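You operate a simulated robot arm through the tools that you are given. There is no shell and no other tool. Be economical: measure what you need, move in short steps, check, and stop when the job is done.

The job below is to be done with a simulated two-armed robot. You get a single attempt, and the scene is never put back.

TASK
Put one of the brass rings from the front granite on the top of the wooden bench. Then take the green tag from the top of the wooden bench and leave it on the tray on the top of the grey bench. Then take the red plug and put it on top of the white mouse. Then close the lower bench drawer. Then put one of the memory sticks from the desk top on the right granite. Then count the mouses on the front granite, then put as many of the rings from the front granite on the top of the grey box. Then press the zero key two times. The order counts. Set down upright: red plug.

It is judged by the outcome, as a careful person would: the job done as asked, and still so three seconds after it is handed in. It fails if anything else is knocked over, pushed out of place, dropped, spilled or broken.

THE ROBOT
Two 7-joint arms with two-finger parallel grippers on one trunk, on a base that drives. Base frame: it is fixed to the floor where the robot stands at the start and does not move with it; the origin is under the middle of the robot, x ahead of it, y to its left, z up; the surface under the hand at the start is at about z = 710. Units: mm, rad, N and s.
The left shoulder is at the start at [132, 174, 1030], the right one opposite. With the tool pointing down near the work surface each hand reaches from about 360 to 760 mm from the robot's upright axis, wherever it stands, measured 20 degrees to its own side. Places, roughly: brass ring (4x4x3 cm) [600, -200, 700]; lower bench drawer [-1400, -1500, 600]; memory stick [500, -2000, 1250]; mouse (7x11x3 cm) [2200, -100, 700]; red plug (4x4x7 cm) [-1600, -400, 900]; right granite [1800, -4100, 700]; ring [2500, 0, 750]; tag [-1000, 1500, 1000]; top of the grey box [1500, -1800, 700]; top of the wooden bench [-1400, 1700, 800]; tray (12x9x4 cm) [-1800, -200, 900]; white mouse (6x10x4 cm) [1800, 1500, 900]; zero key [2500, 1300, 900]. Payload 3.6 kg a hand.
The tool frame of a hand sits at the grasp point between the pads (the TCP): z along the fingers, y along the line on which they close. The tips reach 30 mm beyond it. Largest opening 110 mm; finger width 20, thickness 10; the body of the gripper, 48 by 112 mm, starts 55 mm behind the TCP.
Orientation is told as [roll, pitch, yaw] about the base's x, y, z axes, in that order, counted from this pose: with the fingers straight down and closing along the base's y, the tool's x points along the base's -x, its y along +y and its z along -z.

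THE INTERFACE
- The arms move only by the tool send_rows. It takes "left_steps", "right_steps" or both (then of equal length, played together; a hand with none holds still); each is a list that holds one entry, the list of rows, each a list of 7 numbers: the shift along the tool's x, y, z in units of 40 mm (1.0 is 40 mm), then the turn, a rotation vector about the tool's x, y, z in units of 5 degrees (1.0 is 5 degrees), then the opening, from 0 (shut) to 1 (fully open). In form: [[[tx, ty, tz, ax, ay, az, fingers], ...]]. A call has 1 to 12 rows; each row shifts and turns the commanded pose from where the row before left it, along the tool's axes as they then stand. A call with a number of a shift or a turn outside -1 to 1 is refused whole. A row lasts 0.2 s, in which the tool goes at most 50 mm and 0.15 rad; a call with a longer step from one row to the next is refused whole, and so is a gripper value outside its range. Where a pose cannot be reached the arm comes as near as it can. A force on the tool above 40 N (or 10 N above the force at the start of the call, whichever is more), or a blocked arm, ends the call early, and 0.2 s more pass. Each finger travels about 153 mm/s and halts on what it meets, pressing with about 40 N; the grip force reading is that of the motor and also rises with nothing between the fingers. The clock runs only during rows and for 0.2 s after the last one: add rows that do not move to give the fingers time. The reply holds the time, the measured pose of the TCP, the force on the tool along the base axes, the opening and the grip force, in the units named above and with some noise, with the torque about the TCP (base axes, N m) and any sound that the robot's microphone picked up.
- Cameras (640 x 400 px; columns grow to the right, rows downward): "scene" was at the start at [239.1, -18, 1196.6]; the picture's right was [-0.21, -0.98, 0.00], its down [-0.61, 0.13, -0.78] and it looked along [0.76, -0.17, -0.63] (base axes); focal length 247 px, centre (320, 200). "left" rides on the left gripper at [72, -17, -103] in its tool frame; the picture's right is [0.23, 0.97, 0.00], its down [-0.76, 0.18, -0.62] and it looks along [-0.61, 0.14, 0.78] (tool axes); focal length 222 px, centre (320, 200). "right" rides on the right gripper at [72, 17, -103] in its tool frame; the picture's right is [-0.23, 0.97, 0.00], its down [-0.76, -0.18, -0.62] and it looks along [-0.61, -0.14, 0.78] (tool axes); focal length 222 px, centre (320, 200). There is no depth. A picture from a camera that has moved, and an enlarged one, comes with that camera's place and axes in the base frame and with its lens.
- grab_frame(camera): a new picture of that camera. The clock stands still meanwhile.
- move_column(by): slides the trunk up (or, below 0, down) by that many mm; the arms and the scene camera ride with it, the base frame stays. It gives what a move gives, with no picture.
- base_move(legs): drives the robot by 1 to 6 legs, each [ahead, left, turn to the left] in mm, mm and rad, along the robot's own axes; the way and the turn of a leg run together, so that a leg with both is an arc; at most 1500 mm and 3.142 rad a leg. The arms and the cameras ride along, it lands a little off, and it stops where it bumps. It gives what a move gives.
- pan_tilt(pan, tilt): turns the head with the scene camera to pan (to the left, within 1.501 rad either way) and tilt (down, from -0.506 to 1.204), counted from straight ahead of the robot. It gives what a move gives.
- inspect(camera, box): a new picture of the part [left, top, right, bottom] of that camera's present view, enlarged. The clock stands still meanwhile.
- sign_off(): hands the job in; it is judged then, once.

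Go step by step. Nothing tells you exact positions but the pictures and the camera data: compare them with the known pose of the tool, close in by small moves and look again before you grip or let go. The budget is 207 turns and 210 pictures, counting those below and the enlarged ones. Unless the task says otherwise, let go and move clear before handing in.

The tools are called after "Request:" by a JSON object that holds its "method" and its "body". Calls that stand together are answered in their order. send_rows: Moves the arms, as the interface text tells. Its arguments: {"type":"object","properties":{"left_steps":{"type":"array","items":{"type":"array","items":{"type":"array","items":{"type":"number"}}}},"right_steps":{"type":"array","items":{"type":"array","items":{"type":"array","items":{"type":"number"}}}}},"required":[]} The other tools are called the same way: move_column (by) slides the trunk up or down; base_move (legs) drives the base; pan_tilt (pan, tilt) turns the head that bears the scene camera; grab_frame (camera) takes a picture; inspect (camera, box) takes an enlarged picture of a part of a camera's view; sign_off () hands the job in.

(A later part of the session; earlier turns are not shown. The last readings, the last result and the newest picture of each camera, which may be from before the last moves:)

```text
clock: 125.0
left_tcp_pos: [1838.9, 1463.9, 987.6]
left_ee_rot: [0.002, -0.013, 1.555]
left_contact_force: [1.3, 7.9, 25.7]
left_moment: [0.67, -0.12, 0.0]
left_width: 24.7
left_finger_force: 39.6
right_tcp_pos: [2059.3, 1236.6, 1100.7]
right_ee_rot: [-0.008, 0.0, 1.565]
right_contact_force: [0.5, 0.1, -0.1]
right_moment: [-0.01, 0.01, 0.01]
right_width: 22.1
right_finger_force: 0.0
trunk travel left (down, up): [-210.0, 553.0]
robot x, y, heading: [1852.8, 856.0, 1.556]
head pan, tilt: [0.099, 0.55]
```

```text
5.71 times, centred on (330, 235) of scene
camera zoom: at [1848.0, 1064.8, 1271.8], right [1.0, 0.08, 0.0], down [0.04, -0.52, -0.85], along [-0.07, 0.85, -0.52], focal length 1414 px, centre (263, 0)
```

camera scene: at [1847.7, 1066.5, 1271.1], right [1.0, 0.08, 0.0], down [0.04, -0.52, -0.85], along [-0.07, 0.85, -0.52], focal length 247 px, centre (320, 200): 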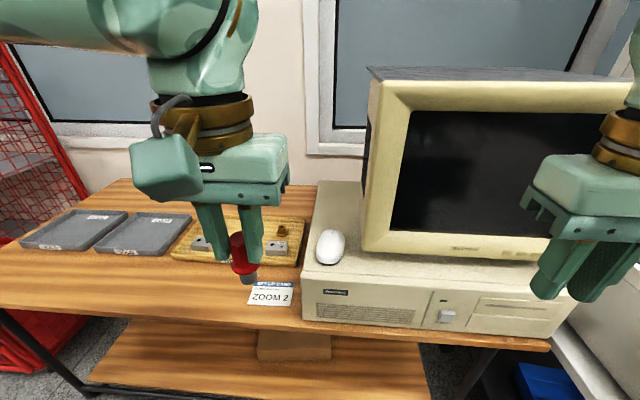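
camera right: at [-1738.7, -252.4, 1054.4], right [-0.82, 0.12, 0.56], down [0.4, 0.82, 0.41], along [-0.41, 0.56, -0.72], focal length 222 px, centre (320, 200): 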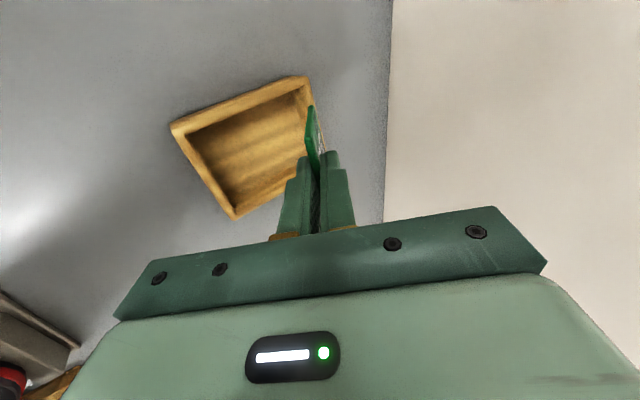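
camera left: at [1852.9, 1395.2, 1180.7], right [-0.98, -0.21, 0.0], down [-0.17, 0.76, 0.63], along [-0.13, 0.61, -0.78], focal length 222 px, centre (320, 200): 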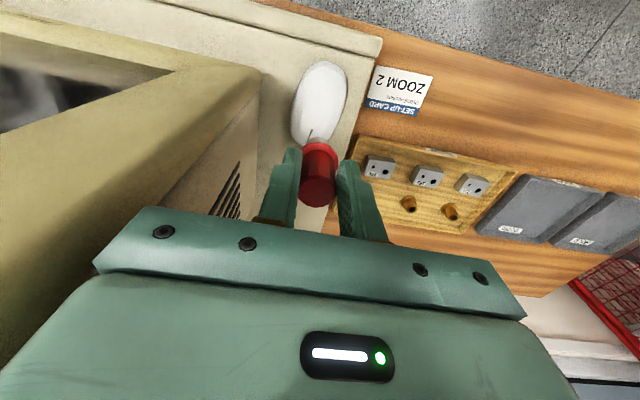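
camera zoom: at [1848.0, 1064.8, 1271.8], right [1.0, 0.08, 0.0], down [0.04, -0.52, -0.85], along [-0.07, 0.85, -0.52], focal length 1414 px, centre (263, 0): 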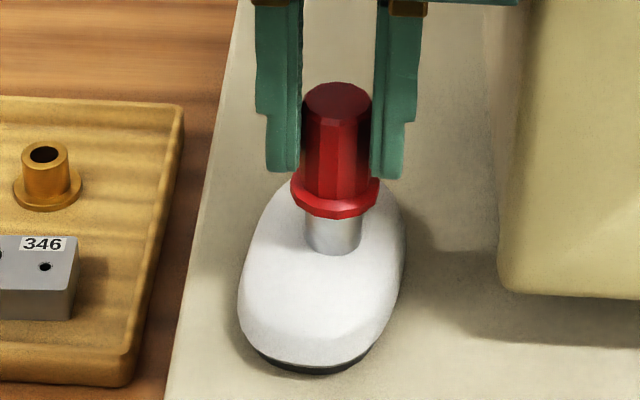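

Contact felt on the far edge of the plug's base, so the crown lies a little farther. I'll lift, shift 10 mm away and touch again.

Request:
{"method": "send_rows", "body": {"left_steps": [[[0, 0, -0.2, 0, 0, 0, 0.0], [-0.25, 0, 0, 0, 0, 0, 0.0], [0, 0, 0.05, 0, 0, 0, 0.0], [0, 0, 0.05, 0, 0, 0, 0.0], [0, 0, 0, 0, 0, 0, 0.0]]]}}

Request:
{"method": "send_rows", "body": {"left_steps": [[[0, 0, 0.04, 0, 0, 0, 0.0], [0, 0, 0.04, 0, 0, 0, 0.0], [0, 0, 0, 0, 0, 0, 0.0]]]}}

```text
clock: 126.2
left_tcp_pos: [1839.4, 1473.1, 989.2]
left_ee_rot: [0.0, -0.007, 1.558]
left_contact_force: [-0.5, -0.6, -2.4]
left_moment: [-0.01, -0.01, -0.02]
left_width: 24.7
left_finger_force: 40.0
right_tcp_pos: [2059.5, 1237.3, 1100.4]
right_ee_rot: [-0.007, 0.0, 1.566]
right_contact_force: [0.3, -0.8, 0.4]
right_moment: [0.01, -0.02, -0.03]
right_width: 22.0
right_finger_force: 0.1
trunk travel left (down, up): [-210.0, 553.0]
robot x, y, heading: [1856.3, 857.7, 1.559]
head pan, tilt: [0.099, 0.55]
```

```text
clock: 127.0
left_tcp_pos: [1840.3, 1473.0, 987.4]
left_ee_rot: [0.0, -0.011, 1.557]
left_contact_force: [-1.0, 4.2, 12.3]
left_moment: [0.25, 0.04, -0.03]
left_width: 24.7
left_finger_force: 39.8
right_tcp_pos: [2059.2, 1236.5, 1100.0]
right_ee_rot: [-0.008, -0.001, 1.566]
right_contact_force: [0.3, -0.3, -0.5]
right_moment: [-0.01, 0.01, 0.0]
right_width: 22.2
right_finger_force: 0.0
trunk travel left (down, up): [-210.0, 553.0]
robot x, y, heading: [1856.9, 856.3, 1.554]
head pan, tilt: [0.099, 0.55]
```

The contact is now central. I'll open gently and rise straight up.

Request:
{"method": "send_rows", "body": {"left_steps": [[[0, 0, -0.02, 0, 0, 0, 0.0], [0, 0, 0, 0, 0, 0, 0.26], [0, 0, 0, 0, 0, 0, 0.4], [0, 0, 0, 0, 0, 0, 0.45], [0, 0, 0, 0, 0, 0, 0.45]]]}}

Request:
{"method": "inspect", "body": {"camera": "scene", "box": [290, 200, 370, 270]}}

Request:
{"method": "inspect", "body": {"camera": "left", "box": [230, 40, 410, 220]}}

```text
clock: 128.2
left_tcp_pos: [1840.4, 1472.4, 987.3]
left_ee_rot: [0.001, -0.007, 1.558]
left_contact_force: [-0.2, -0.7, 0.9]
left_moment: [0.0, -0.03, -0.01]
left_width: 49.6
left_finger_force: 0.0
right_tcp_pos: [2058.8, 1238.5, 1099.6]
right_ee_rot: [-0.008, 0.001, 1.565]
right_contact_force: [-0.6, -0.5, 0.3]
right_moment: [0.0, 0.01, 0.01]
right_width: 22.1
right_finger_force: 0.0
trunk travel left (down, up): [-210.0, 553.0]
robot x, y, heading: [1856.6, 855.7, 1.556]
head pan, tilt: [0.099, 0.55]
```

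```text
5.71 times, centred on (330, 235) of scene
camera zoom: at [1847.7, 1066.5, 1271.1], right [1.0, 0.08, 0.0], down [0.04, -0.52, -0.85], along [-0.07, 0.85, -0.52], focal length 1414 px, centre (263, 0)
```

zoom: 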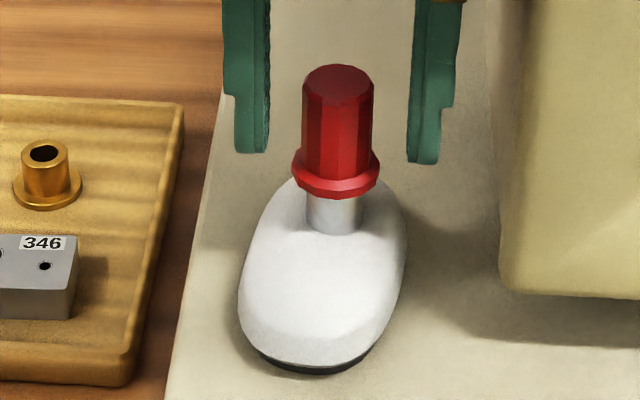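

```text
2.22 times, centred on (320, 130) of left
camera zoom: at [1857.3, 1399.3, 1089.8], right [-0.98, -0.21, 0.0], down [-0.17, 0.76, 0.63], along [-0.13, 0.61, -0.78], focal length 494 px, centre (320, 356)
```

zoom: 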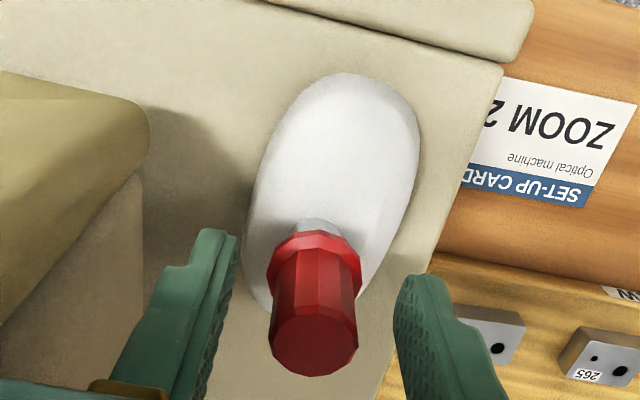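

The plug stands upright on its own. I'll raise the hand straight up, retract, and check again.

Request:
{"method": "send_rows", "body": {"left_steps": [[[0, 0, -0.5, 0, 0, 0, 0.45], [0, 0, -0.9, 0, 0, 0, 0.45], [0, 0, -1, 0, 0, 0, 0.45], [0, 0, -1, 0, 0, 0, 0.45], [0.8, 0.3, -0.3, 0, 0, 0, 0.45], [0.8, 0.3, 0, 0, 0, 0, 0.45], [0.8, 0.3, 0, 0, 0, 0, 0.45], [0.8, 0.3, 0, 0, 0, 0, 0.45], [0.8, 0.3, 0, 0, 0, 0, 0.45], [0.8, 0.3, 0, 0, 0, 0, 0.45], [0.6, 0.3, 0, 0, 0, 0, 0.45]]]}}

Request:
{"method": "grab_frame", "body": {"camera": "scene"}}

```text
clock: 130.6
left_tcp_pos: [1787.8, 1346.3, 1133.8]
left_ee_rot: [-0.002, -0.011, 1.562]
left_contact_force: [0.5, 0.1, 0.1]
left_moment: [0.01, -0.02, 0.02]
left_width: 49.5
left_finger_force: 0.2
left hand out of reach, approached as far as the arm can: row 8, 9, 10, 11
right_tcp_pos: [2058.4, 1237.7, 1099.3]
right_ee_rot: [-0.006, 0.0, 1.565]
right_contact_force: [0.3, 0.2, 0.4]
right_moment: [0.03, 0.0, 0.02]
right_width: 21.9
right_finger_force: 0.1
trunk travel left (down, up): [-210.0, 553.0]
robot x, y, heading: [1856.1, 850.5, 1.562]
head pan, tilt: [0.099, 0.55]
```

```text
146 pictures are left
camera scene: at [1847.8, 1066.5, 1271.1], right [1.0, 0.08, 0.0], down [0.04, -0.52, -0.85], along [-0.07, 0.85, -0.52], focal length 247 px, centre (320, 200)
```

scene: 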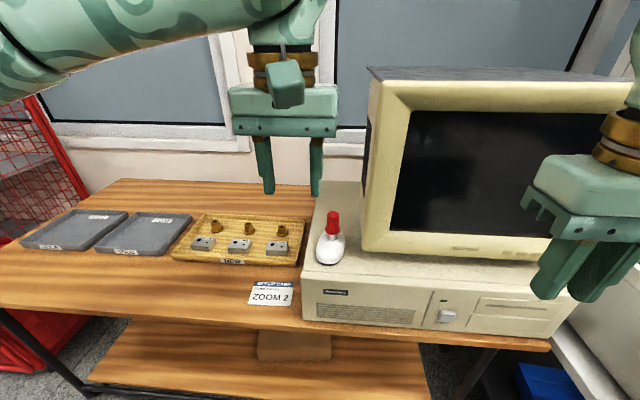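

Plug is stable upright on the mouse. I'll tuck the left hand in by going outward and slightly down.

Request:
{"method": "send_rows", "body": {"left_steps": [[[0, 0.7, 0.2, 0, 0, 0, 0.45], [0, 0.7, 0.2, 0, 0, 0, 0.45], [0, 0.7, 0.2, 0, 0, 0, 0.45], [0.7, 0, 0.2, 0, 0, 0, 0.45], [0.7, 0, 0, 0, 0, 0, 0.45], [0.7, 0, 0, 0, 0, 0, 0.45]]]}}

```text
clock: 132.0
left_tcp_pos: [1704.1, 1264.5, 1104.6]
left_ee_rot: [0.002, -0.01, 1.557]
left_contact_force: [0.0, 0.2, 0.4]
left_moment: [0.02, -0.02, 0.03]
left_width: 49.3
left_finger_force: 0.0
right_tcp_pos: [2059.1, 1236.4, 1100.0]
right_ee_rot: [-0.006, 0.001, 1.566]
right_contact_force: [0.2, -0.1, 0.2]
right_moment: [0.01, 0.03, 0.02]
right_width: 21.9
right_finger_force: 0.0
trunk travel left (down, up): [-210.0, 553.0]
robot x, y, heading: [1854.7, 853.3, 1.56]
head pan, tilt: [0.099, 0.55]
```

Next is the lower bench drawer. I'll drive back along the aisle and around to the front of the grey bench's drawers.

Request:
{"method": "base_move", "body": {"legs": [[-40, 1500, 0], [0, 500, 0], [0, 0, 1.575], [255, 1450, 0], [0, 500, 0]]}}

Request:
{"method": "pan_tilt", "body": {"pan": 0.2, "tilt": 0.5}}

Request:
{"method": "grab_frame", "body": {"camera": "scene"}}

```text
refused: leg 1 is longer than a leg can be; nothing moved
```

```text
clock: 132.7
left_tcp_pos: [1703.4, 1264.3, 1105.1]
left_ee_rot: [0.002, -0.007, 1.555]
left_contact_force: [-1.5, -0.7, 0.0]
left_moment: [0.0, -0.02, -0.02]
left_width: 49.3
left_finger_force: 0.0
right_tcp_pos: [2059.5, 1237.8, 1100.1]
right_ee_rot: [-0.007, -0.002, 1.566]
right_contact_force: [-0.3, 0.1, 0.4]
right_moment: [0.0, 0.01, -0.05]
right_width: 21.8
right_finger_force: 0.1
trunk travel left (down, up): [-210.0, 553.0]
robot x, y, heading: [1856.8, 852.3, 1.553]
head pan, tilt: [0.201, 0.499]
```

```text
145 pictures are left
camera scene: at [1838.4, 1066.4, 1275.7], right [0.98, 0.18, 0.0], down [0.09, -0.47, -0.88], along [-0.16, 0.86, -0.48], focal length 247 px, centre (320, 200)
```

scene: 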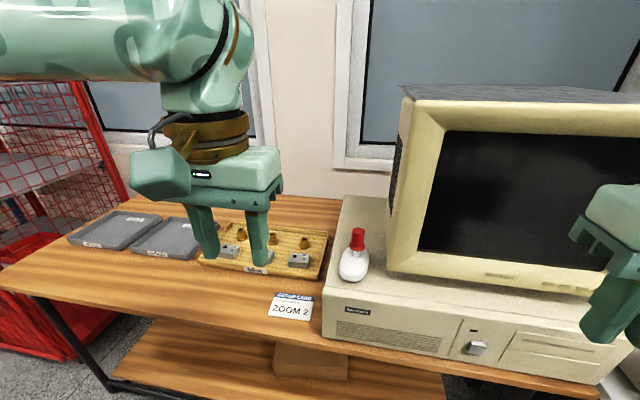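

The leg was slightly too long, so I'll send it again shorter.

Request:
{"method": "base_move", "body": {"legs": [[-30, 1450, 0], [0, 550, 0], [0, 0, 1.575], [255, 1400, 0], [0, 500, 0]]}}

Request:
{"method": "grab_frame", "body": {"camera": "scene"}}

```text
clock: 155.9
left_tcp_pos: [-839.8, -1249.9, 1105.6]
left_ee_rot: [0.001, -0.005, 3.138]
left_contact_force: [0.2, -0.5, 0.1]
left_moment: [0.02, -0.01, -0.03]
left_width: 49.5
left_finger_force: 0.1
right_tcp_pos: [-816.2, -893.0, 1099.1]
right_ee_rot: [-0.008, 0.0, -3.137]
right_contact_force: [0.1, -0.2, 0.2]
right_moment: [-0.02, 0.05, 0.01]
right_width: 22.1
right_finger_force: 0.1
trunk travel left (down, up): [-210.0, 553.0]
robot x, y, heading: [-429.1, -1094.1, 3.138]
head pan, tilt: [0.201, 0.499]
```

```text
144 pictures are left
camera scene: at [-643.9, -1112.6, 1275.7], right [-0.2, 0.98, 0.0], down [0.47, 0.09, -0.88], along [-0.86, -0.17, -0.48], focal length 247 px, centre (320, 200)
```

scene: 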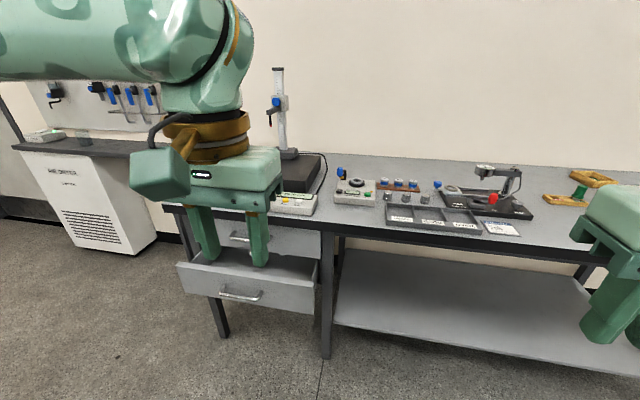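

The lower drawer stands open with its front near x -1200, y centre about -1490. I'll move closer, lower the trunk and look.

Request:
{"method": "base_move", "body": {"legs": [[110, 220, 0]]}}

Request:
{"method": "move_column", "body": {"by": -200}}

Request:
{"method": "pan_tilt", "body": {"pan": 0.3, "tilt": 0.6}}

Request:
{"method": "grab_frame", "body": {"camera": "scene"}}

```text
clock: 157.7
left_tcp_pos: [-950.2, -1473.7, 1104.0]
left_ee_rot: [0.002, -0.008, 3.141]
left_contact_force: [-0.1, 0.3, -0.4]
left_moment: [0.0, 0.01, -0.01]
left_width: 49.7
left_finger_force: 0.2
right_tcp_pos: [-929.0, -1116.7, 1098.8]
right_ee_rot: [-0.009, -0.001, -3.135]
right_contact_force: [-0.2, 0.6, -0.7]
right_moment: [-0.01, 0.02, 0.0]
right_width: 22.0
right_finger_force: 0.0
trunk travel left (down, up): [-210.0, 553.0]
robot x, y, heading: [-543.2, -1316.9, 3.144]
head pan, tilt: [0.201, 0.499]
```

```text
clock: 159.9
left_tcp_pos: [-1027.1, -1472.5, 824.0]
left_ee_rot: [0.002, 0.249, -3.142]
left_contact_force: [0.0, 0.8, 0.3]
left_moment: [0.02, 0.0, 0.01]
left_width: 49.4
left_finger_force: 0.1
right_tcp_pos: [-927.0, -1115.4, 901.4]
right_ee_rot: [-0.007, -0.003, -3.136]
right_contact_force: [0.1, 0.1, 0.8]
right_moment: [-0.01, 0.04, 0.0]
right_width: 22.1
right_finger_force: 0.0
trunk travel left (down, up): [-10.0, 753.0]
robot x, y, heading: [-539.9, -1319.4, 3.138]
head pan, tilt: [0.201, 0.499]
```

```text
clock: 160.6
left_tcp_pos: [-1028.9, -1471.5, 823.7]
left_ee_rot: [0.002, 0.251, -3.14]
left_contact_force: [-0.5, -0.6, 0.6]
left_moment: [0.04, 0.02, -0.01]
left_width: 49.6
left_finger_force: 0.0
right_tcp_pos: [-928.1, -1115.3, 899.7]
right_ee_rot: [-0.007, 0.0, -3.135]
right_contact_force: [-0.3, -0.1, -0.4]
right_moment: [0.0, 0.0, -0.02]
right_width: 21.9
right_finger_force: 0.0
trunk travel left (down, up): [-10.0, 753.0]
robot x, y, heading: [-540.6, -1315.7, 3.14]
head pan, tilt: [0.3, 0.6]
```

```text
143 pictures are left
camera scene: at [-870.5, -1341.9, 1052.7], right [-0.29, 0.96, 0.0], down [0.54, 0.17, -0.82], along [-0.79, -0.24, -0.57], focal length 247 px, centre (320, 200)
```

scene: 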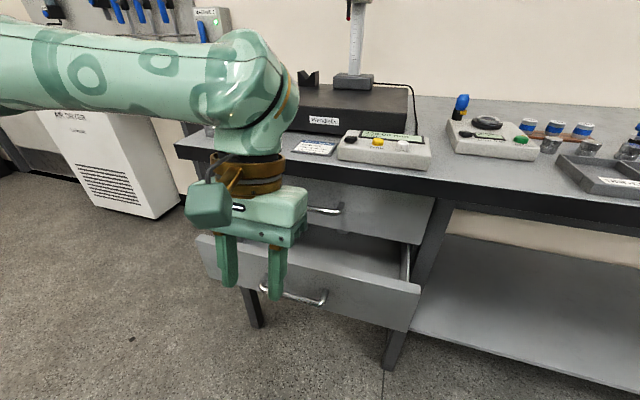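

The trunk lowered and the left hand is now slightly tilted. The drawer face is near x -1205, z 500–655. I'll back off a bit, then swing the closed left hand to point forward.

Request:
{"method": "base_move", "body": {"legs": [[-130, 0, 0]]}}

Request:
{"method": "send_rows", "body": {"left_steps": [[[0, 0, 0.3, 0, -1, 0, 0.0], [0, 0, 0.3, 0, -1, 0, 0.0], [0, 0, 0.3, 0, -1, 0, 0.0], [0, 0, 0.3, 0, -1, 0, 0.0], [0, 0, 0.3, 0, -1, 0, 0.0], [0, 0, 0.3, 0, -1, 0, 0.0], [0, 0, 0.3, 0, -1, 0, 0.0], [0, 0, 0.3, 0, -1, 0, 0.0], [0, 0, 0.3, 0, -1, 0, 0.0], [0, 0, 0.3, 0, -1, 0, 0.0]]]}}

Request:
{"method": "grab_frame", "body": {"camera": "scene"}}

```text
clock: 161.8
left_tcp_pos: [-899.0, -1471.8, 823.2]
left_ee_rot: [0.0, 0.25, 3.141]
left_contact_force: [-0.3, 0.7, 0.5]
left_moment: [0.0, 0.0, 0.0]
left_width: 49.3
left_finger_force: 0.1
right_tcp_pos: [-797.0, -1115.7, 899.6]
right_ee_rot: [-0.007, 0.001, -3.136]
right_contact_force: [0.9, -0.5, -0.6]
right_moment: [0.0, 0.03, 0.05]
right_width: 22.1
right_finger_force: 0.0
trunk travel left (down, up): [-10.0, 753.0]
robot x, y, heading: [-414.1, -1317.0, 3.136]
head pan, tilt: [0.3, 0.6]
```

```text
clock: 164.0
left_tcp_pos: [-945.4, -1460.8, 709.7]
left_ee_rot: [0.002, -0.622, 3.142]
left_contact_force: [-0.8, -0.2, 0.3]
left_moment: [0.01, -0.01, 0.01]
left_width: 0.1
left_finger_force: 38.1
left hand out of reach, approached as far as the arm can: row 7, 8, 9, 10
right_tcp_pos: [-798.5, -1115.2, 899.8]
right_ee_rot: [-0.007, 0.0, -3.137]
right_contact_force: [-0.4, -0.7, -0.1]
right_moment: [-0.03, 0.0, 0.02]
right_width: 22.1
right_finger_force: 0.1
trunk travel left (down, up): [-10.0, 753.0]
robot x, y, heading: [-411.9, -1314.1, 3.141]
head pan, tilt: [0.3, 0.6]
```

```text
142 pictures are left
camera scene: at [-741.3, -1342.0, 1052.5], right [-0.29, 0.96, 0.0], down [0.54, 0.17, -0.82], along [-0.79, -0.24, -0.57], focal length 247 px, centre (320, 200)
```

scene: 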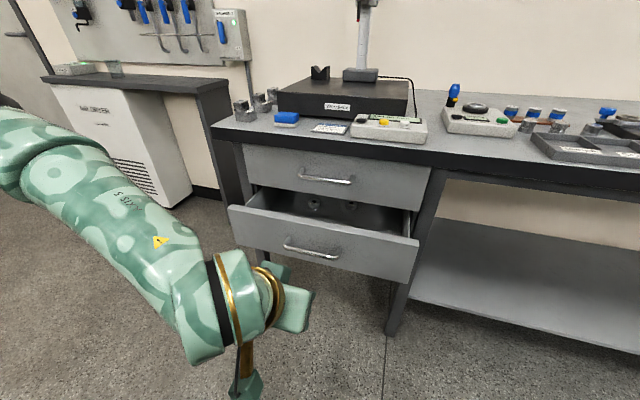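

The drawer and handle are clear in view now. I'll push on the face just right of the handle (y ≈ -1385, z ≈ 560), so I'll bring the hand forward and down while tilting it level.

Request:
{"method": "send_rows", "body": {"left_steps": [[[-0.08, -0.475, 0.9, 0, 0, 0, 0.0], [-0.08, -0.475, 0.9, 0, 0, 0, 0.0], [-0.08, -0.475, 0.9, 0, 0, 0, 0.0], [-0.08, -0.475, 0.9, 0, 0, 0, 0.0], [0, 0, 0, 0, -1, 0, 0.0], [0, 0, 0, 0, -1, 0, 0.0], [0, 0, 0, 0, -1, 0, 0.0], [0, 0, 0, 0, -1, 0, 0.0], [0, 0, 0, 0, -1, 0, 0.0]]]}}

Request:
{"method": "grab_frame", "body": {"camera": "scene"}}

```text
clock: 166.0
left_tcp_pos: [-1036.9, -1384.4, 601.3]
left_ee_rot: [0.003, -1.059, 3.141]
left_contact_force: [-0.8, 0.0, -0.3]
left_moment: [0.02, 0.01, 0.0]
left_width: 0.0
left_finger_force: 38.1
right_tcp_pos: [-798.2, -1116.1, 899.2]
right_ee_rot: [-0.008, 0.0, -3.134]
right_contact_force: [0.0, 0.0, -0.5]
right_moment: [-0.01, -0.01, 0.0]
right_width: 22.2
right_finger_force: 0.1
trunk travel left (down, up): [-10.0, 753.0]
robot x, y, heading: [-413.1, -1317.4, 3.139]
head pan, tilt: [0.3, 0.6]
```

```text
141 pictures are left
camera scene: at [-741.2, -1341.9, 1052.6], right [-0.29, 0.96, 0.0], down [0.54, 0.17, -0.82], along [-0.79, -0.24, -0.57], focal length 247 px, centre (320, 200)
```

scene: 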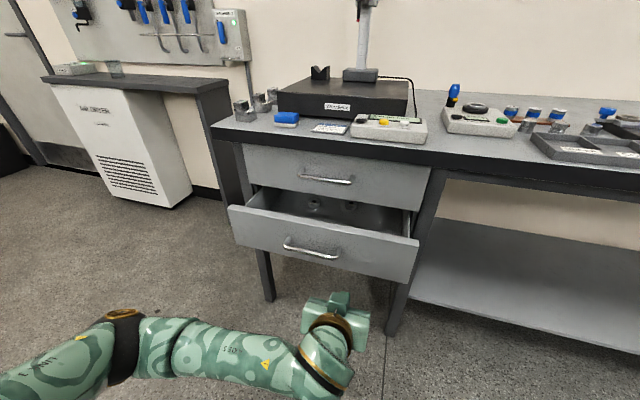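

Nearly level now. I'll tilt a little more, drop to z ≈ 565 and advance toward the face.

Request:
{"method": "send_rows", "body": {"left_steps": [[[0, 0, 0, 0, -1, 0, 0.0], [0, 0, 0, 0, -1, 0, 0.0], [0, 0, 0, 0, -1, 0, 0.0], [0.85, 0, 0.22, 0, 0, 0, 0.0], [-0.155, 0, 0.605, 0, 0, 0, 0.0], [-0.155, 0, 0.605, 0, 0, 0, 0.0], [-0.155, 0, 0.605, 0, 0, 0, 0.0], [-0.155, 0, 0.605, 0, 0, 0, 0.0], [-0.155, 0, 0.605, 0, 0, 0, 0.0], [0, 0, 0, 0, 0, 0, 0.0]]]}}

Request:
{"method": "grab_frame", "body": {"camera": "scene"}}

Request:
{"method": "grab_frame", "body": {"camera": "left"}}

```text
clock: 168.2
left_tcp_pos: [-1165.0, -1384.1, 563.7]
left_ee_rot: [0.005, -1.32, 3.135]
left_contact_force: [-0.1, -0.1, -0.9]
left_moment: [0.03, -0.01, 0.01]
left_width: 0.0
left_finger_force: 37.6
right_tcp_pos: [-797.8, -1116.0, 898.9]
right_ee_rot: [-0.008, 0.0, -3.135]
right_contact_force: [-0.1, -0.8, -0.3]
right_moment: [0.0, -0.01, -0.02]
right_width: 21.8
right_finger_force: 0.0
trunk travel left (down, up): [-10.0, 753.0]
robot x, y, heading: [-413.7, -1316.0, 3.137]
head pan, tilt: [0.3, 0.6]
```

```text
140 pictures are left
camera scene: at [-741.1, -1341.9, 1052.6], right [-0.29, 0.96, 0.0], down [0.54, 0.17, -0.82], along [-0.79, -0.24, -0.57], focal length 247 px, centre (320, 200)
```

scene: 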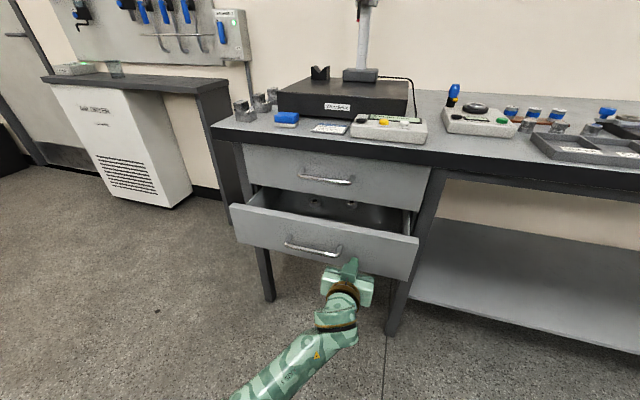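

```text
139 pictures are left
camera left: at [-1045.1, -1368.8, 519.4], right [0.06, -0.97, -0.22], down [0.41, -0.18, 0.89], along [-0.91, -0.14, 0.39], focal length 222 px, centre (320, 200)
```

left: 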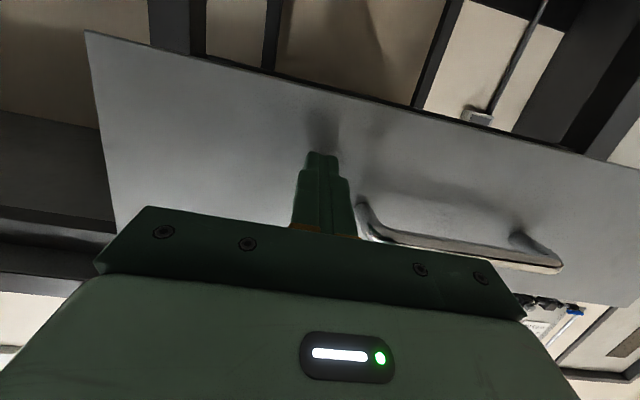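

The fingertips are at the drawer face. I'll push it in steadily.

Request:
{"method": "send_rows", "body": {"left_steps": [[[-0.124, 0, 0.484, 0, 0, 0, 0.0], [-0.124, 0, 0.484, 0, 0, 0, 0.0], [-0.124, 0, 0.484, 0, 0, 0, 0.0], [-0.124, 0, 0.484, 0, 0, 0, 0.0], [-0.124, 0, 0.484, 0, 0, 0, 0.0]]]}}

Request:
{"method": "grab_frame", "body": {"camera": "scene"}}

```text
clock: 169.4
left_tcp_pos: [-1265.0, -1384.3, 563.4]
left_ee_rot: [0.004, -1.319, 3.135]
left_contact_force: [0.0, 0.7, -0.4]
left_moment: [0.03, 0.01, -0.02]
left_width: 0.1
left_finger_force: 37.9
right_tcp_pos: [-798.8, -1115.0, 899.7]
right_ee_rot: [-0.007, 0.001, -3.137]
right_contact_force: [0.7, 0.5, 0.1]
right_moment: [0.04, 0.0, 0.03]
right_width: 21.8
right_finger_force: 0.1
trunk travel left (down, up): [-10.0, 753.0]
robot x, y, heading: [-414.6, -1312.8, 3.138]
head pan, tilt: [0.3, 0.6]
```

```text
138 pictures are left
camera scene: at [-741.4, -1341.8, 1052.5], right [-0.29, 0.96, 0.0], down [0.54, 0.17, -0.82], along [-0.79, -0.24, -0.57], focal length 247 px, centre (320, 200)
```

scene: 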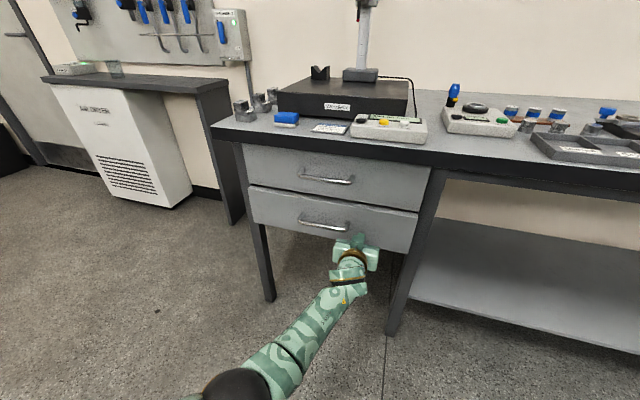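

The drawer is almost in. I'll push on until it meets its stop.

Request:
{"method": "send_rows", "body": {"left_steps": [[[-0.124, 0, 0.484, 0, 0, 0, 0.0], [-0.1, 0, 0.39, 0, 0, 0, 0.0], [-0.075, 0, 0.29, 0, 0, 0, 0.0], [-0.075, 0, 0.29, 0, 0, 0, 0.0], [0, 0, 0, 0, 0, 0, 0.0]]]}}

Request:
{"method": "inspect", "body": {"camera": "scene", "box": [200, 100, 460, 300]}}

```text
clock: 169.9
left_tcp_pos: [-1280.5, -1383.5, 564.6]
left_ee_rot: [0.004, -1.32, 3.138]
left_contact_force: [21.4, -1.1, 10.5]
left_moment: [0.05, 0.65, 0.03]
left_width: 0.0
left_finger_force: 37.5
right_tcp_pos: [-795.7, -1116.6, 899.5]
right_ee_rot: [-0.007, -0.001, -3.133]
right_contact_force: [-0.5, 0.5, 0.1]
right_moment: [-0.02, 0.0, -0.04]
right_width: 21.8
right_finger_force: 0.0
trunk travel left (down, up): [-10.0, 753.0]
robot x, y, heading: [-412.7, -1318.4, 3.139]
head pan, tilt: [0.3, 0.6]
stopped in row 2 (left hand): the force on the tool passed its limit at 69 N (the readings are from after the stop); the commanded pose is now the measured one
```

```text
2.00 times, centred on (330, 200) of scene
camera zoom: at [-739.0, -1342.7, 1053.4], right [-0.3, 0.96, 0.0], down [0.54, 0.17, -0.83], along [-0.79, -0.24, -0.56], focal length 495 px, centre (300, 200)
```

zoom: 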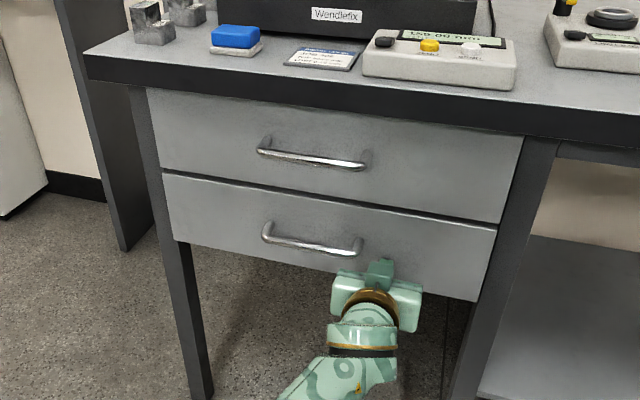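

It hit its stop and looks flush. I'll withdraw and recheck.

Request:
{"method": "send_rows", "body": {"left_steps": [[[0.12, 0, -0.47, 0, 0, 0, 0.0], [0.24, 0, -0.95, 0, 0, 0, 0.0], [0.24, 0, -0.95, 0, 0, 0, 0.0], [0.24, 0, -0.95, 0, 0, 0, 0.0], [0.24, 0, -0.95, 0, 0, 0, 0.0], [0.24, 0, -0.95, 0, 0, 0, 0.0]]]}}

Request:
{"method": "inspect", "body": {"camera": "scene", "box": [200, 100, 460, 300]}}

```text
clock: 171.2
left_tcp_pos: [-1160.3, -1405.2, 678.1]
left_ee_rot: [1.26, -1.518, 1.902]
left_contact_force: [0.0, 0.0, -0.5]
left_moment: [0.02, 0.04, 0.0]
left_width: 0.0
left_finger_force: 37.7
right_tcp_pos: [-798.8, -1116.5, 899.3]
right_ee_rot: [-0.008, 0.003, -3.135]
right_contact_force: [0.2, 0.9, 0.1]
right_moment: [0.02, 0.0, 0.02]
right_width: 22.1
right_finger_force: 0.0
trunk travel left (down, up): [-10.0, 753.0]
robot x, y, heading: [-417.0, -1315.9, 3.137]
head pan, tilt: [0.3, 0.6]
stopped in row 6 (left hand): the arm was blocked; the commanded pose is now the measured one
```

```text
2.00 times, centred on (330, 200) of scene
camera zoom: at [-741.3, -1342.8, 1052.5], right [-0.29, 0.96, 0.0], down [0.54, 0.17, -0.82], along [-0.79, -0.24, -0.57], focal length 495 px, centre (300, 200)
```

zoom: 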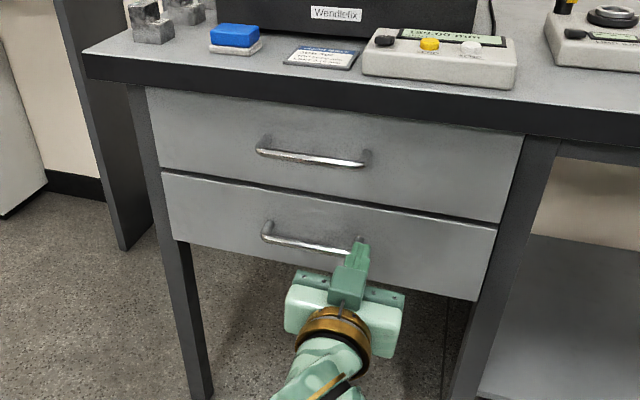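

The drawer is closed. The arm's elbow got blocked while retracting, so I'll back the base away and see the arm.

Request:
{"method": "base_move", "body": {"legs": [[-300, 0, 0]]}}

Request:
{"method": "grab_frame", "body": {"camera": "scene"}}

```text
clock: 173.2
left_tcp_pos: [-865.5, -1404.9, 677.0]
left_ee_rot: [1.248, -1.517, 1.918]
left_contact_force: [0.8, -0.8, 0.2]
left_moment: [0.03, 0.02, -0.03]
left_width: 0.1
left_finger_force: 38.3
right_tcp_pos: [-504.4, -1117.3, 899.5]
right_ee_rot: [-0.007, 0.0, -3.134]
right_contact_force: [0.0, 0.7, -0.4]
right_moment: [0.01, -0.02, -0.01]
right_width: 21.9
right_finger_force: 0.0
trunk travel left (down, up): [-10.0, 753.0]
robot x, y, heading: [-120.1, -1317.4, -3.141]
head pan, tilt: [0.3, 0.6]
```

```text
135 pictures are left
camera scene: at [-446.8, -1343.2, 1052.7], right [-0.3, 0.96, 0.0], down [0.54, 0.17, -0.82], along [-0.79, -0.24, -0.57], focal length 247 px, centre (320, 200)
```

scene: 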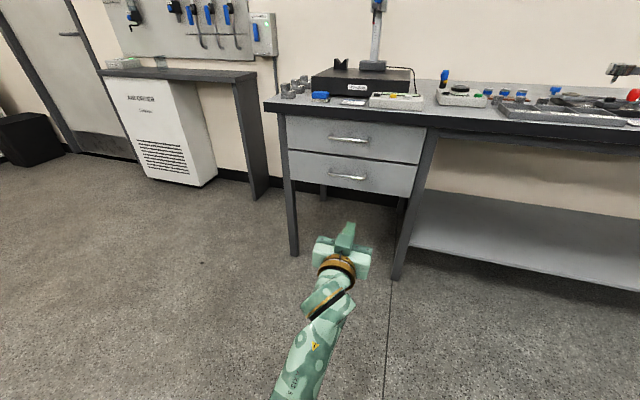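

The drawer is flush and closed. I'll raise the trunk and swing the left hand back to pointing down.

Request:
{"method": "move_column", "body": {"by": 200}}

Request:
{"method": "send_rows", "body": {"left_steps": [[[0, 0, 0, 0, 1, 0, 0.3], [0, 0, 0, 0, 1, 0, 0.3], [0, 0, 0, 0, 1, 0, 0.3], [0, 0, 0, 0, 1, 0, 0.3], [0, 0, 0, 0, 1, 0, 0.3], [0, 0, 0, 0, 1, 0, 0.3], [0, 0, 0, 0, 1, 0, 0.3], [0, 0, 0, 0, 1, 0, 0.3], [0, 0, 0, 0, 1, 0, 0.3]]]}}

Request:
{"method": "send_rows", "body": {"left_steps": [[[0.2, 0, 0, 0, 1, 0, 0.3], [0.2, 0, 0, 0, 1, 0, 0.3], [0.3, 0, 0, 0, 1, 0, 0.3], [0.3, 0, 0, 0, 1, 0, 0.3], [0.3, 0, 0, 0, 1, 0, 0.3], [0.3, 0, 0, 0, 1, 0, 0.3], [0.3, 0, 0, 0, 1, 0, 0.3], [0.3, 0, 0, 0, 1, 0, 0.3], [0.3, 0, 0, 0, 1, 0, 0.3]]]}}

```text
clock: 175.4
left_tcp_pos: [-867.2, -1416.4, 874.8]
left_ee_rot: [1.342, -1.498, 1.833]
left_contact_force: [-0.4, -0.2, -0.7]
left_moment: [-0.02, 0.04, 0.01]
left_width: 0.0
left_finger_force: 37.4
right_tcp_pos: [-505.0, -1115.7, 1099.0]
right_ee_rot: [-0.007, 0.004, -3.131]
right_contact_force: [-0.6, -0.3, 0.4]
right_moment: [0.02, 0.02, -0.03]
right_width: 21.8
right_finger_force: 0.0
trunk travel left (down, up): [-210.0, 553.0]
robot x, y, heading: [-117.7, -1315.8, -3.144]
head pan, tilt: [0.3, 0.6]
```

```text
clock: 177.4
left_tcp_pos: [-864.9, -1404.9, 877.8]
left_ee_rot: [0.074, -0.764, 3.113]
left_contact_force: [0.0, -0.6, -0.1]
left_moment: [0.0, 0.01, 0.01]
left_width: 32.8
left_finger_force: 0.1
right_tcp_pos: [-503.9, -1117.2, 1100.1]
right_ee_rot: [-0.006, 0.004, -3.133]
right_contact_force: [0.1, -0.6, -0.8]
right_moment: [-0.03, -0.01, -0.02]
right_width: 22.0
right_finger_force: 0.1
trunk travel left (down, up): [-210.0, 553.0]
robot x, y, heading: [-120.1, -1315.4, -3.145]
head pan, tilt: [0.3, 0.6]
```

```text
clock: 179.4
left_tcp_pos: [-773.5, -1405.1, 840.2]
left_ee_rot: [0.052, 0.02, -3.12]
left_contact_force: [-0.2, 0.1, -0.7]
left_moment: [-0.01, 0.01, -0.01]
left_width: 32.8
left_finger_force: 0.1
right_tcp_pos: [-505.4, -1117.6, 1099.7]
right_ee_rot: [-0.008, 0.003, -3.133]
right_contact_force: [0.5, -0.4, -0.7]
right_moment: [0.03, -0.01, 0.02]
right_width: 21.9
right_finger_force: 0.1
trunk travel left (down, up): [-210.0, 553.0]
robot x, y, heading: [-121.1, -1317.9, -3.142]
head pan, tilt: [0.3, 0.6]
```

Now I'll tuck the left hand in and look toward the desk with the memory sticks.

Request:
{"method": "send_rows", "body": {"left_steps": [[[0.76, 0.26, -0.72, 0.6, 0, 0.2, 0.3], [0.76, 0.26, -0.72, 0, -0.2, 0, 0.3], [0.76, 0.26, -0.72, 0, 0, 0, 0.3], [0.76, 0.26, -0.72, 0, 0, 0, 0.3], [0.76, 0.26, -0.72, 0, 0, 0, 0.3], [0.76, 0.26, -0.72, 0, 0, 0, 0.3], [0.76, 0.26, -0.72, 0, 0, 0, 0.3], [0.5, 0.2, -0.5, 0, 0, 0, 0.3]]]}}

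Request:
{"method": "pan_tilt", "body": {"pan": 1.45, "tilt": 0.3}}

Request:
{"method": "grab_frame", "body": {"camera": "scene"}}

```text
clock: 181.2
left_tcp_pos: [-775.9, -1481.2, 960.3]
left_ee_rot: [-0.004, 0.001, -3.134]
left_contact_force: [-0.3, 0.7, 0.5]
left_moment: [0.01, 0.0, -0.02]
left_width: 33.2
left_finger_force: 0.2
left hand out of reach, approached as far as the arm can: row 2, 3, 4, 5, 6, 7, 8
right_tcp_pos: [-504.3, -1117.4, 1099.5]
right_ee_rot: [-0.008, 0.002, -3.133]
right_contact_force: [-0.1, -0.4, -0.2]
right_moment: [0.03, -0.04, 0.0]
right_width: 22.1
right_finger_force: 0.0
trunk travel left (down, up): [-210.0, 553.0]
robot x, y, heading: [-121.8, -1321.5, -3.142]
head pan, tilt: [0.3, 0.6]
```

```text
clock: 182.6
left_tcp_pos: [-776.1, -1482.0, 959.3]
left_ee_rot: [-0.004, 0.0, -3.136]
left_contact_force: [0.3, 0.0, 0.1]
left_moment: [0.02, 0.01, -0.01]
left_width: 33.0
left_finger_force: 0.1
right_tcp_pos: [-505.0, -1116.9, 1100.6]
right_ee_rot: [-0.007, 0.002, -3.133]
right_contact_force: [0.8, 0.0, 0.0]
right_moment: [0.0, 0.0, -0.02]
right_width: 22.0
right_finger_force: 0.1
trunk travel left (down, up): [-210.0, 553.0]
robot x, y, heading: [-120.2, -1317.8, -3.137]
head pan, tilt: [1.45, 0.3]
```

```text
134 pictures are left
camera scene: at [-252.8, -1409.6, 1294.1], right [-0.99, 0.12, 0.0], down [0.04, 0.29, -0.96], along [-0.11, -0.95, -0.3], focal length 247 px, centre (320, 200)
```

scene: 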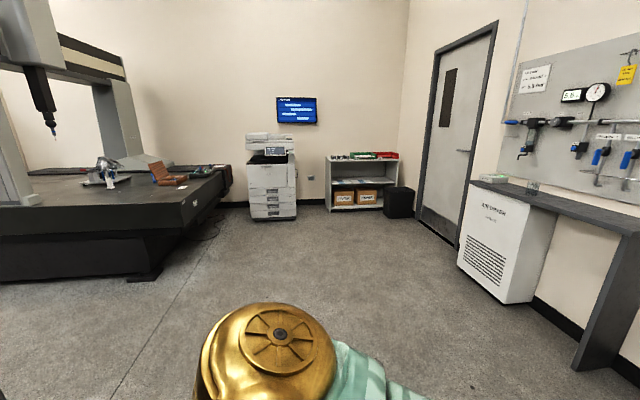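

The area to my left is open floor with another granite beyond. The left arm's elbow is folded awkwardly, so I'll try raising the hand first, then pulling in.

Request:
{"method": "send_rows", "body": {"left_steps": [[[0, 0, -0.7, 0, 0, 0, 0.3], [0, 0, -0.7, 0, 0, 0, 0.3], [0, 0, -0.7, 0, 0, 0, 0.3], [0, 0, -0.7, 0, 0, 0, 0.3], [0, 0, -0.7, 0, 0, 0, 0.3], [0, 0, -0.7, 0, 0, 0, 0.3]]]}}

Request:
{"method": "pan_tilt", "body": {"pan": 0.7, "tilt": 0.7}}

Request:
{"method": "grab_frame", "body": {"camera": "scene"}}

```text
clock: 183.9
left_tcp_pos: [-777.9, -1483.7, 1127.8]
left_ee_rot: [-0.001, 0.0, -3.135]
left_contact_force: [-0.1, -0.2, 0.0]
left_moment: [-0.01, 0.02, 0.01]
left_width: 32.9
left_finger_force: 0.1
left hand out of reach, approached as far as the arm can: row 1, 3
right_tcp_pos: [-504.0, -1117.8, 1099.7]
right_ee_rot: [-0.008, -0.001, -3.132]
right_contact_force: [0.5, -0.5, 0.0]
right_moment: [0.02, 0.04, 0.01]
right_width: 21.8
right_finger_force: 0.1
trunk travel left (down, up): [-210.0, 553.0]
robot x, y, heading: [-118.9, -1318.1, -3.14]
head pan, tilt: [1.45, 0.3]
```

```text
clock: 185.1
left_tcp_pos: [-778.9, -1482.9, 1127.0]
left_ee_rot: [-0.003, -0.001, -3.137]
left_contact_force: [0.6, -0.6, -0.7]
left_moment: [-0.01, 0.0, 0.02]
left_width: 32.8
left_finger_force: 0.2
right_tcp_pos: [-504.7, -1116.1, 1100.9]
right_ee_rot: [-0.006, 0.001, -3.133]
right_contact_force: [0.6, 0.0, -0.3]
right_moment: [0.02, 0.01, -0.03]
right_width: 21.9
right_finger_force: 0.0
trunk travel left (down, up): [-210.0, 553.0]
robot x, y, heading: [-119.5, -1316.5, -3.146]
head pan, tilt: [0.7, 0.7]
```

```text
133 pictures are left
camera scene: at [-306.4, -1371.8, 1258.0], right [-0.65, 0.76, 0.0], down [0.49, 0.42, -0.76], along [-0.58, -0.49, -0.64], focal length 247 px, centre (320, 200)
```

scene: 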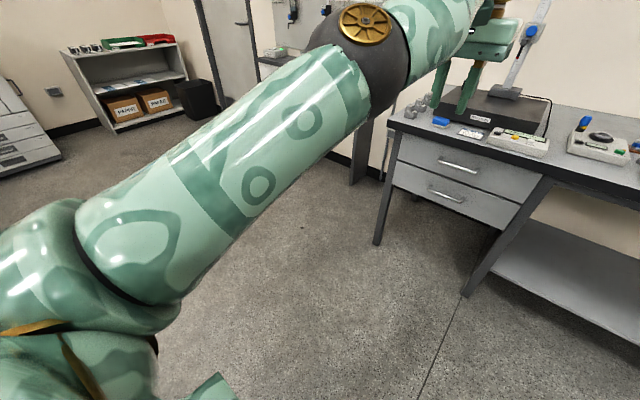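

The arm unfolded. Now I'll pull the hand in.

Request:
{"method": "send_rows", "body": {"left_steps": [[[0.9, 0, 0, 0, 0, 0, 0.3], [0.9, 0, 0, 0, 0, 0, 0.3], [0.9, 0, 0, 0, 0, 0, 0.3], [0.9, 0, 0.1, 0, 0, 0, 0.3], [0.9, 0, 0.1, 0, 0, 0, 0.3], [0.9, 0, 0.1, 0, 0, 0, 0.3], [0.6, 0, 0.1, 0, 0, 0, 0.3]]]}}

```text
clock: 186.7
left_tcp_pos: [-745.7, -1492.1, 1170.6]
left_ee_rot: [-0.001, 0.002, -3.136]
left_contact_force: [-0.6, 0.0, -0.7]
left_moment: [0.03, -0.02, -0.01]
left_width: 33.1
left_finger_force: 0.0
left hand out of reach, approached as far as the arm can: row 1, 2, 3, 4, 5, 6, 7
right_tcp_pos: [-504.5, -1116.2, 1101.0]
right_ee_rot: [-0.007, 0.002, -3.132]
right_contact_force: [0.6, -0.9, -0.2]
right_moment: [-0.02, -0.01, 0.0]
right_width: 21.9
right_finger_force: 0.0
trunk travel left (down, up): [-210.0, 553.0]
robot x, y, heading: [-117.1, -1317.4, -3.143]
head pan, tilt: [0.7, 0.7]
```

Still limited in this posture. I'll try going outward and lower before pulling in.

Request:
{"method": "send_rows", "body": {"left_steps": [[[0, 0.7, 0.7, 0, 0, 0, 0.3], [0, 0.7, 0.7, 0, 0, 0, 0.3], [0, 0.7, 0.7, 0, 0, 0, 0.3], [0, 0.7, 0.7, 0, 0, 0, 0.3], [0, 0.7, 0.7, 0, 0, 0, 0.3], [0.9, 0, 0, 0, 0, 0, 0.3], [0.9, 0, 0, 0, 0, 0, 0.3], [0.9, 0, 0, 0, 0, 0, 0.3], [0.9, 0, 0, 0, 0, 0, 0.3]]]}}

Request:
{"method": "grab_frame", "body": {"camera": "scene"}}

```text
clock: 188.7
left_tcp_pos: [-644.2, -1684.2, 1034.5]
left_ee_rot: [-0.001, 0.002, -3.137]
left_contact_force: [0.2, 0.3, 0.7]
left_moment: [0.03, -0.01, -0.01]
left_width: 33.0
left_finger_force: 0.1
left hand out of reach, approached as far as the arm can: row 1, 7, 8, 9
right_tcp_pos: [-505.0, -1117.5, 1099.6]
right_ee_rot: [-0.006, 0.002, -3.132]
right_contact_force: [-0.4, -0.2, -0.9]
right_moment: [0.0, -0.05, -0.02]
right_width: 21.9
right_finger_force: 0.1
trunk travel left (down, up): [-210.0, 553.0]
robot x, y, heading: [-122.0, -1320.6, -3.142]
head pan, tilt: [0.7, 0.7]
```

```text
132 pictures are left
camera scene: at [-306.2, -1372.1, 1258.0], right [-0.64, 0.76, 0.0], down [0.49, 0.42, -0.76], along [-0.58, -0.49, -0.64], focal length 247 px, centre (320, 200)
```

scene: 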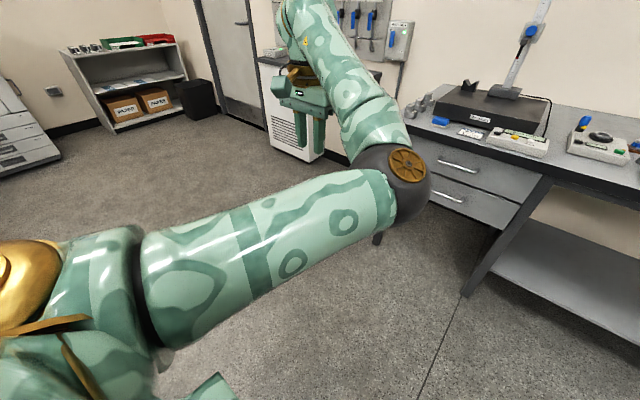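

The left elbow has flipped to the inner side. I'll extend the arm ahead toward the centre to straighten it, then pull back to the normal side.

Request:
{"method": "send_rows", "body": {"left_steps": [[[-0.7, -0.78, 0, 0, 0, 0, 0.3], [-0.7, -0.78, 0, 0, 0, 0, 0.3], [-0.7, -0.78, 0, 0, 0, 0, 0.3], [-0.7, -0.78, 0, 0, 0, 0, 0.3], [-0.7, -0.78, 0, 0, 0, 0, 0.3], [-0.7, -0.78, 0, 0, 0, 0, 0.3], [-0.7, -0.78, 0, 0, 0, 0, 0.3], [-0.7, -0.78, 0, 0, 0, 0, 0.3], [-0.7, -0.78, 0, 0, 0, 0, 0.3], [-0.7, -0.78, 0, 0, 0, 0, 0.3]]]}}

Request:
{"method": "send_rows", "body": {"left_steps": [[[0.9, 0, 0.2, 0, 0, 0, 0.3], [0.9, 0, 0.2, 0, 0, 0, 0.3], [0.9, 0.2, 0.2, 0, 0, 0, 0.3], [0.9, 0.3, 0.2, 0, 0, 0, 0.3], [0.9, 0.4, 0, 0, 0, 0, 0.3], [0.9, 0.4, 0, 0, 0, 0, 0.3], [0.9, 0.4, 0, 0, 0, 0, 0.3], [0.9, 0.4, 0, 0, 0, 0, 0.3], [0.9, 0.4, 0, 0, 0, 0, 0.3]]]}}

Request:
{"method": "grab_frame", "body": {"camera": "scene"}}

```text
clock: 190.8
left_tcp_pos: [-808.3, -1489.8, 1025.8]
left_ee_rot: [-0.002, 0.0, -3.136]
left_contact_force: [-0.5, -0.7, 0.1]
left_moment: [0.0, 0.0, -0.02]
left_width: 33.0
left_finger_force: 0.1
left hand out of reach, approached as far as the arm can: row 1, 2, 6, 7, 8, 9, 10
right_tcp_pos: [-505.6, -1116.9, 1099.3]
right_ee_rot: [-0.006, 0.002, -3.134]
right_contact_force: [0.6, -0.1, -0.2]
right_moment: [0.01, 0.0, 0.01]
right_width: 22.1
right_finger_force: 0.1
trunk travel left (down, up): [-210.0, 553.0]
robot x, y, heading: [-118.0, -1315.0, -3.141]
head pan, tilt: [0.7, 0.7]
```

```text
clock: 192.8
left_tcp_pos: [-669.1, -1666.4, 977.2]
left_ee_rot: [-0.003, -0.002, -3.138]
left_contact_force: [-0.3, -0.1, 0.2]
left_moment: [0.03, 0.04, 0.01]
left_width: 32.7
left_finger_force: 0.1
left hand out of reach, approached as far as the arm can: row 1, 2, 3, 4, 5, 6, 7, 8, 9
right_tcp_pos: [-506.0, -1117.1, 1100.1]
right_ee_rot: [-0.007, 0.0, -3.133]
right_contact_force: [-0.4, 0.6, 0.6]
right_moment: [0.03, 0.01, 0.01]
right_width: 21.9
right_finger_force: 0.1
trunk travel left (down, up): [-210.0, 553.0]
robot x, y, heading: [-118.2, -1312.0, -3.139]
head pan, tilt: [0.7, 0.7]
```

```text
131 pictures are left
camera scene: at [-306.1, -1372.0, 1258.1], right [-0.64, 0.76, 0.0], down [0.49, 0.42, -0.76], along [-0.58, -0.49, -0.64], focal length 247 px, centre (320, 200)
```

scene: 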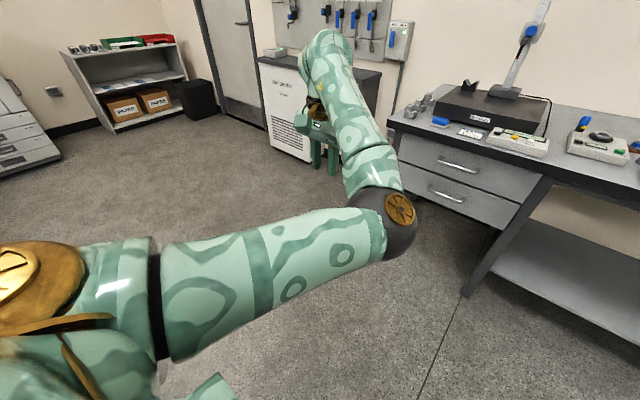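

I'll tilt the fingers inward so the forearm must come from the outside, which should swing the elbow back out.

Request:
{"method": "send_rows", "body": {"left_steps": [[[-0.3, -0.3, -0.3, 1, 0, 0, 0.3], [-0.3, -0.3, -0.3, 1, 0, 0, 0.3], [0, 0, 0, 1, 0, 0, 0.3], [0, 0, 0, 1, 0, 0, 0.3], [0, 0, 0, 1, 0, 0, 0.3], [0, 0, 0, 1, 0, 0, 0.3], [0, 0, 0, 1, 0, 0, 0.3], [0, 0, 0, 1, 0, 0, 0.3], [0, 0, 0, 1, 0, 0, 0.3], [0, 0, 0, 1, 0, 0, 0.3], [0, 0, 0, 1, 0, 0, 0.3], [0, 0, 0, 1, 0, 0, 0.3]]]}}

Request:
{"method": "grab_frame", "body": {"camera": "scene"}}

```text
clock: 195.4
left_tcp_pos: [-693.3, -1644.7, 1001.7]
left_ee_rot: [-1.05, 0.0, -3.139]
left_contact_force: [0.3, -0.2, 0.3]
left_moment: [-0.01, -0.02, 0.02]
left_width: 33.0
left_finger_force: 0.2
right_tcp_pos: [-505.2, -1116.6, 1099.1]
right_ee_rot: [-0.007, 0.001, -3.131]
right_contact_force: [-0.1, 0.0, 0.1]
right_moment: [0.02, 0.03, 0.0]
right_width: 21.8
right_finger_force: 0.1
trunk travel left (down, up): [-210.0, 553.0]
robot x, y, heading: [-122.1, -1318.9, -3.143]
head pan, tilt: [0.7, 0.7]
```

```text
130 pictures are left
camera scene: at [-306.4, -1372.2, 1258.0], right [-0.64, 0.76, 0.0], down [0.49, 0.42, -0.76], along [-0.58, -0.49, -0.64], focal length 247 px, centre (320, 200)
```

scene: 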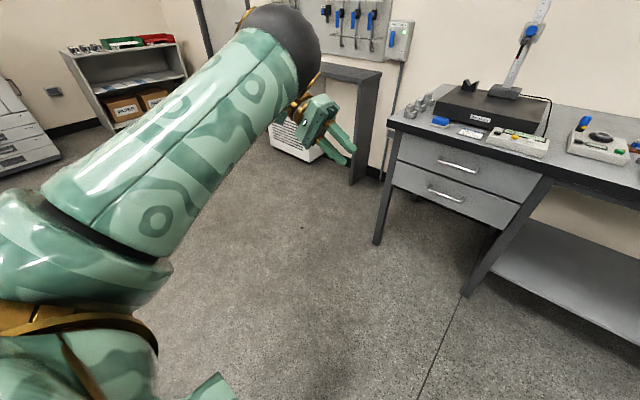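

The elbow is swinging outside. I'll pull in with this tilt, then rotate the hand back down.

Request:
{"method": "send_rows", "body": {"left_steps": [[[0.8, 0, 0, 0, 0, 0, 0.3], [0.8, 0, 0, 0, 0, 0, 0.3], [0.8, 0, 0, 0, 0, 0, 0.3], [0.8, 0, 0, 0, 0, 0, 0.3], [0.8, 0, 0, 0, 0, 0, 0.3]]]}}

Request:
{"method": "send_rows", "body": {"left_steps": [[[0, 0, 0, -1, 0, 0, 0.3], [0, 0, 0, -1, 0, 0, 0.3], [0, 0, 0, -1, 0, 0, 0.3], [0, 0, 0, -1, 0, 0, 0.3], [0, 0, 0, -1, 0, 0, 0.3], [0, 0, 0, -1, 0, 0, 0.3], [0, 0, 0, -1, 0, 0, 0.3], [0, 0, 0, -1, 0, 0, 0.3], [0, 0, 0, -1, 0, 0, 0.3], [0, 0, 0, -1, 0, 0, 0.3], [0, 0, 0, -1, 0, 0, 0.3], [0, 0, 0, -1, 0, 0, 0.3]]]}}

Request:
{"method": "grab_frame", "body": {"camera": "scene"}}

```text
clock: 196.7
left_tcp_pos: [-534.3, -1643.0, 1000.3]
left_ee_rot: [-1.048, -0.001, -3.136]
left_contact_force: [-0.2, -0.1, 0.2]
left_moment: [0.04, -0.04, 0.04]
left_width: 33.0
left_finger_force: 0.2
right_tcp_pos: [-504.4, -1118.0, 1100.2]
right_ee_rot: [-0.007, 0.001, -3.134]
right_contact_force: [-0.1, 0.9, 0.4]
right_moment: [0.04, -0.04, -0.01]
right_width: 22.2
right_finger_force: 0.1
trunk travel left (down, up): [-210.0, 553.0]
robot x, y, heading: [-117.5, -1317.2, -3.141]
head pan, tilt: [0.7, 0.7]
```

```text
clock: 199.2
left_tcp_pos: [-533.1, -1642.6, 1001.2]
left_ee_rot: [-0.001, -0.001, -3.137]
left_contact_force: [0.0, -0.1, 0.5]
left_moment: [0.0, 0.01, 0.03]
left_width: 33.2
left_finger_force: 0.1
right_tcp_pos: [-504.9, -1116.0, 1099.5]
right_ee_rot: [-0.007, 0.002, -3.133]
right_contact_force: [0.3, -0.8, 0.1]
right_moment: [-0.04, -0.01, 0.01]
right_width: 22.3
right_finger_force: 0.1
trunk travel left (down, up): [-210.0, 553.0]
robot x, y, heading: [-122.6, -1316.4, -3.138]
head pan, tilt: [0.7, 0.7]
```

```text
129 pictures are left
camera scene: at [-306.1, -1371.5, 1258.1], right [-0.64, 0.76, 0.0], down [0.49, 0.41, -0.76], along [-0.58, -0.49, -0.64], focal length 247 px, centre (320, 200)
```

scene: 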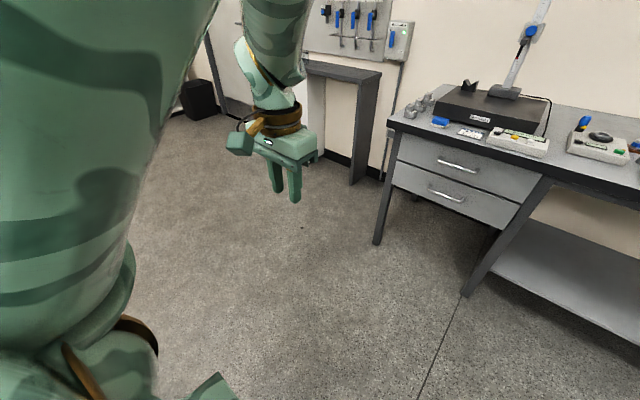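

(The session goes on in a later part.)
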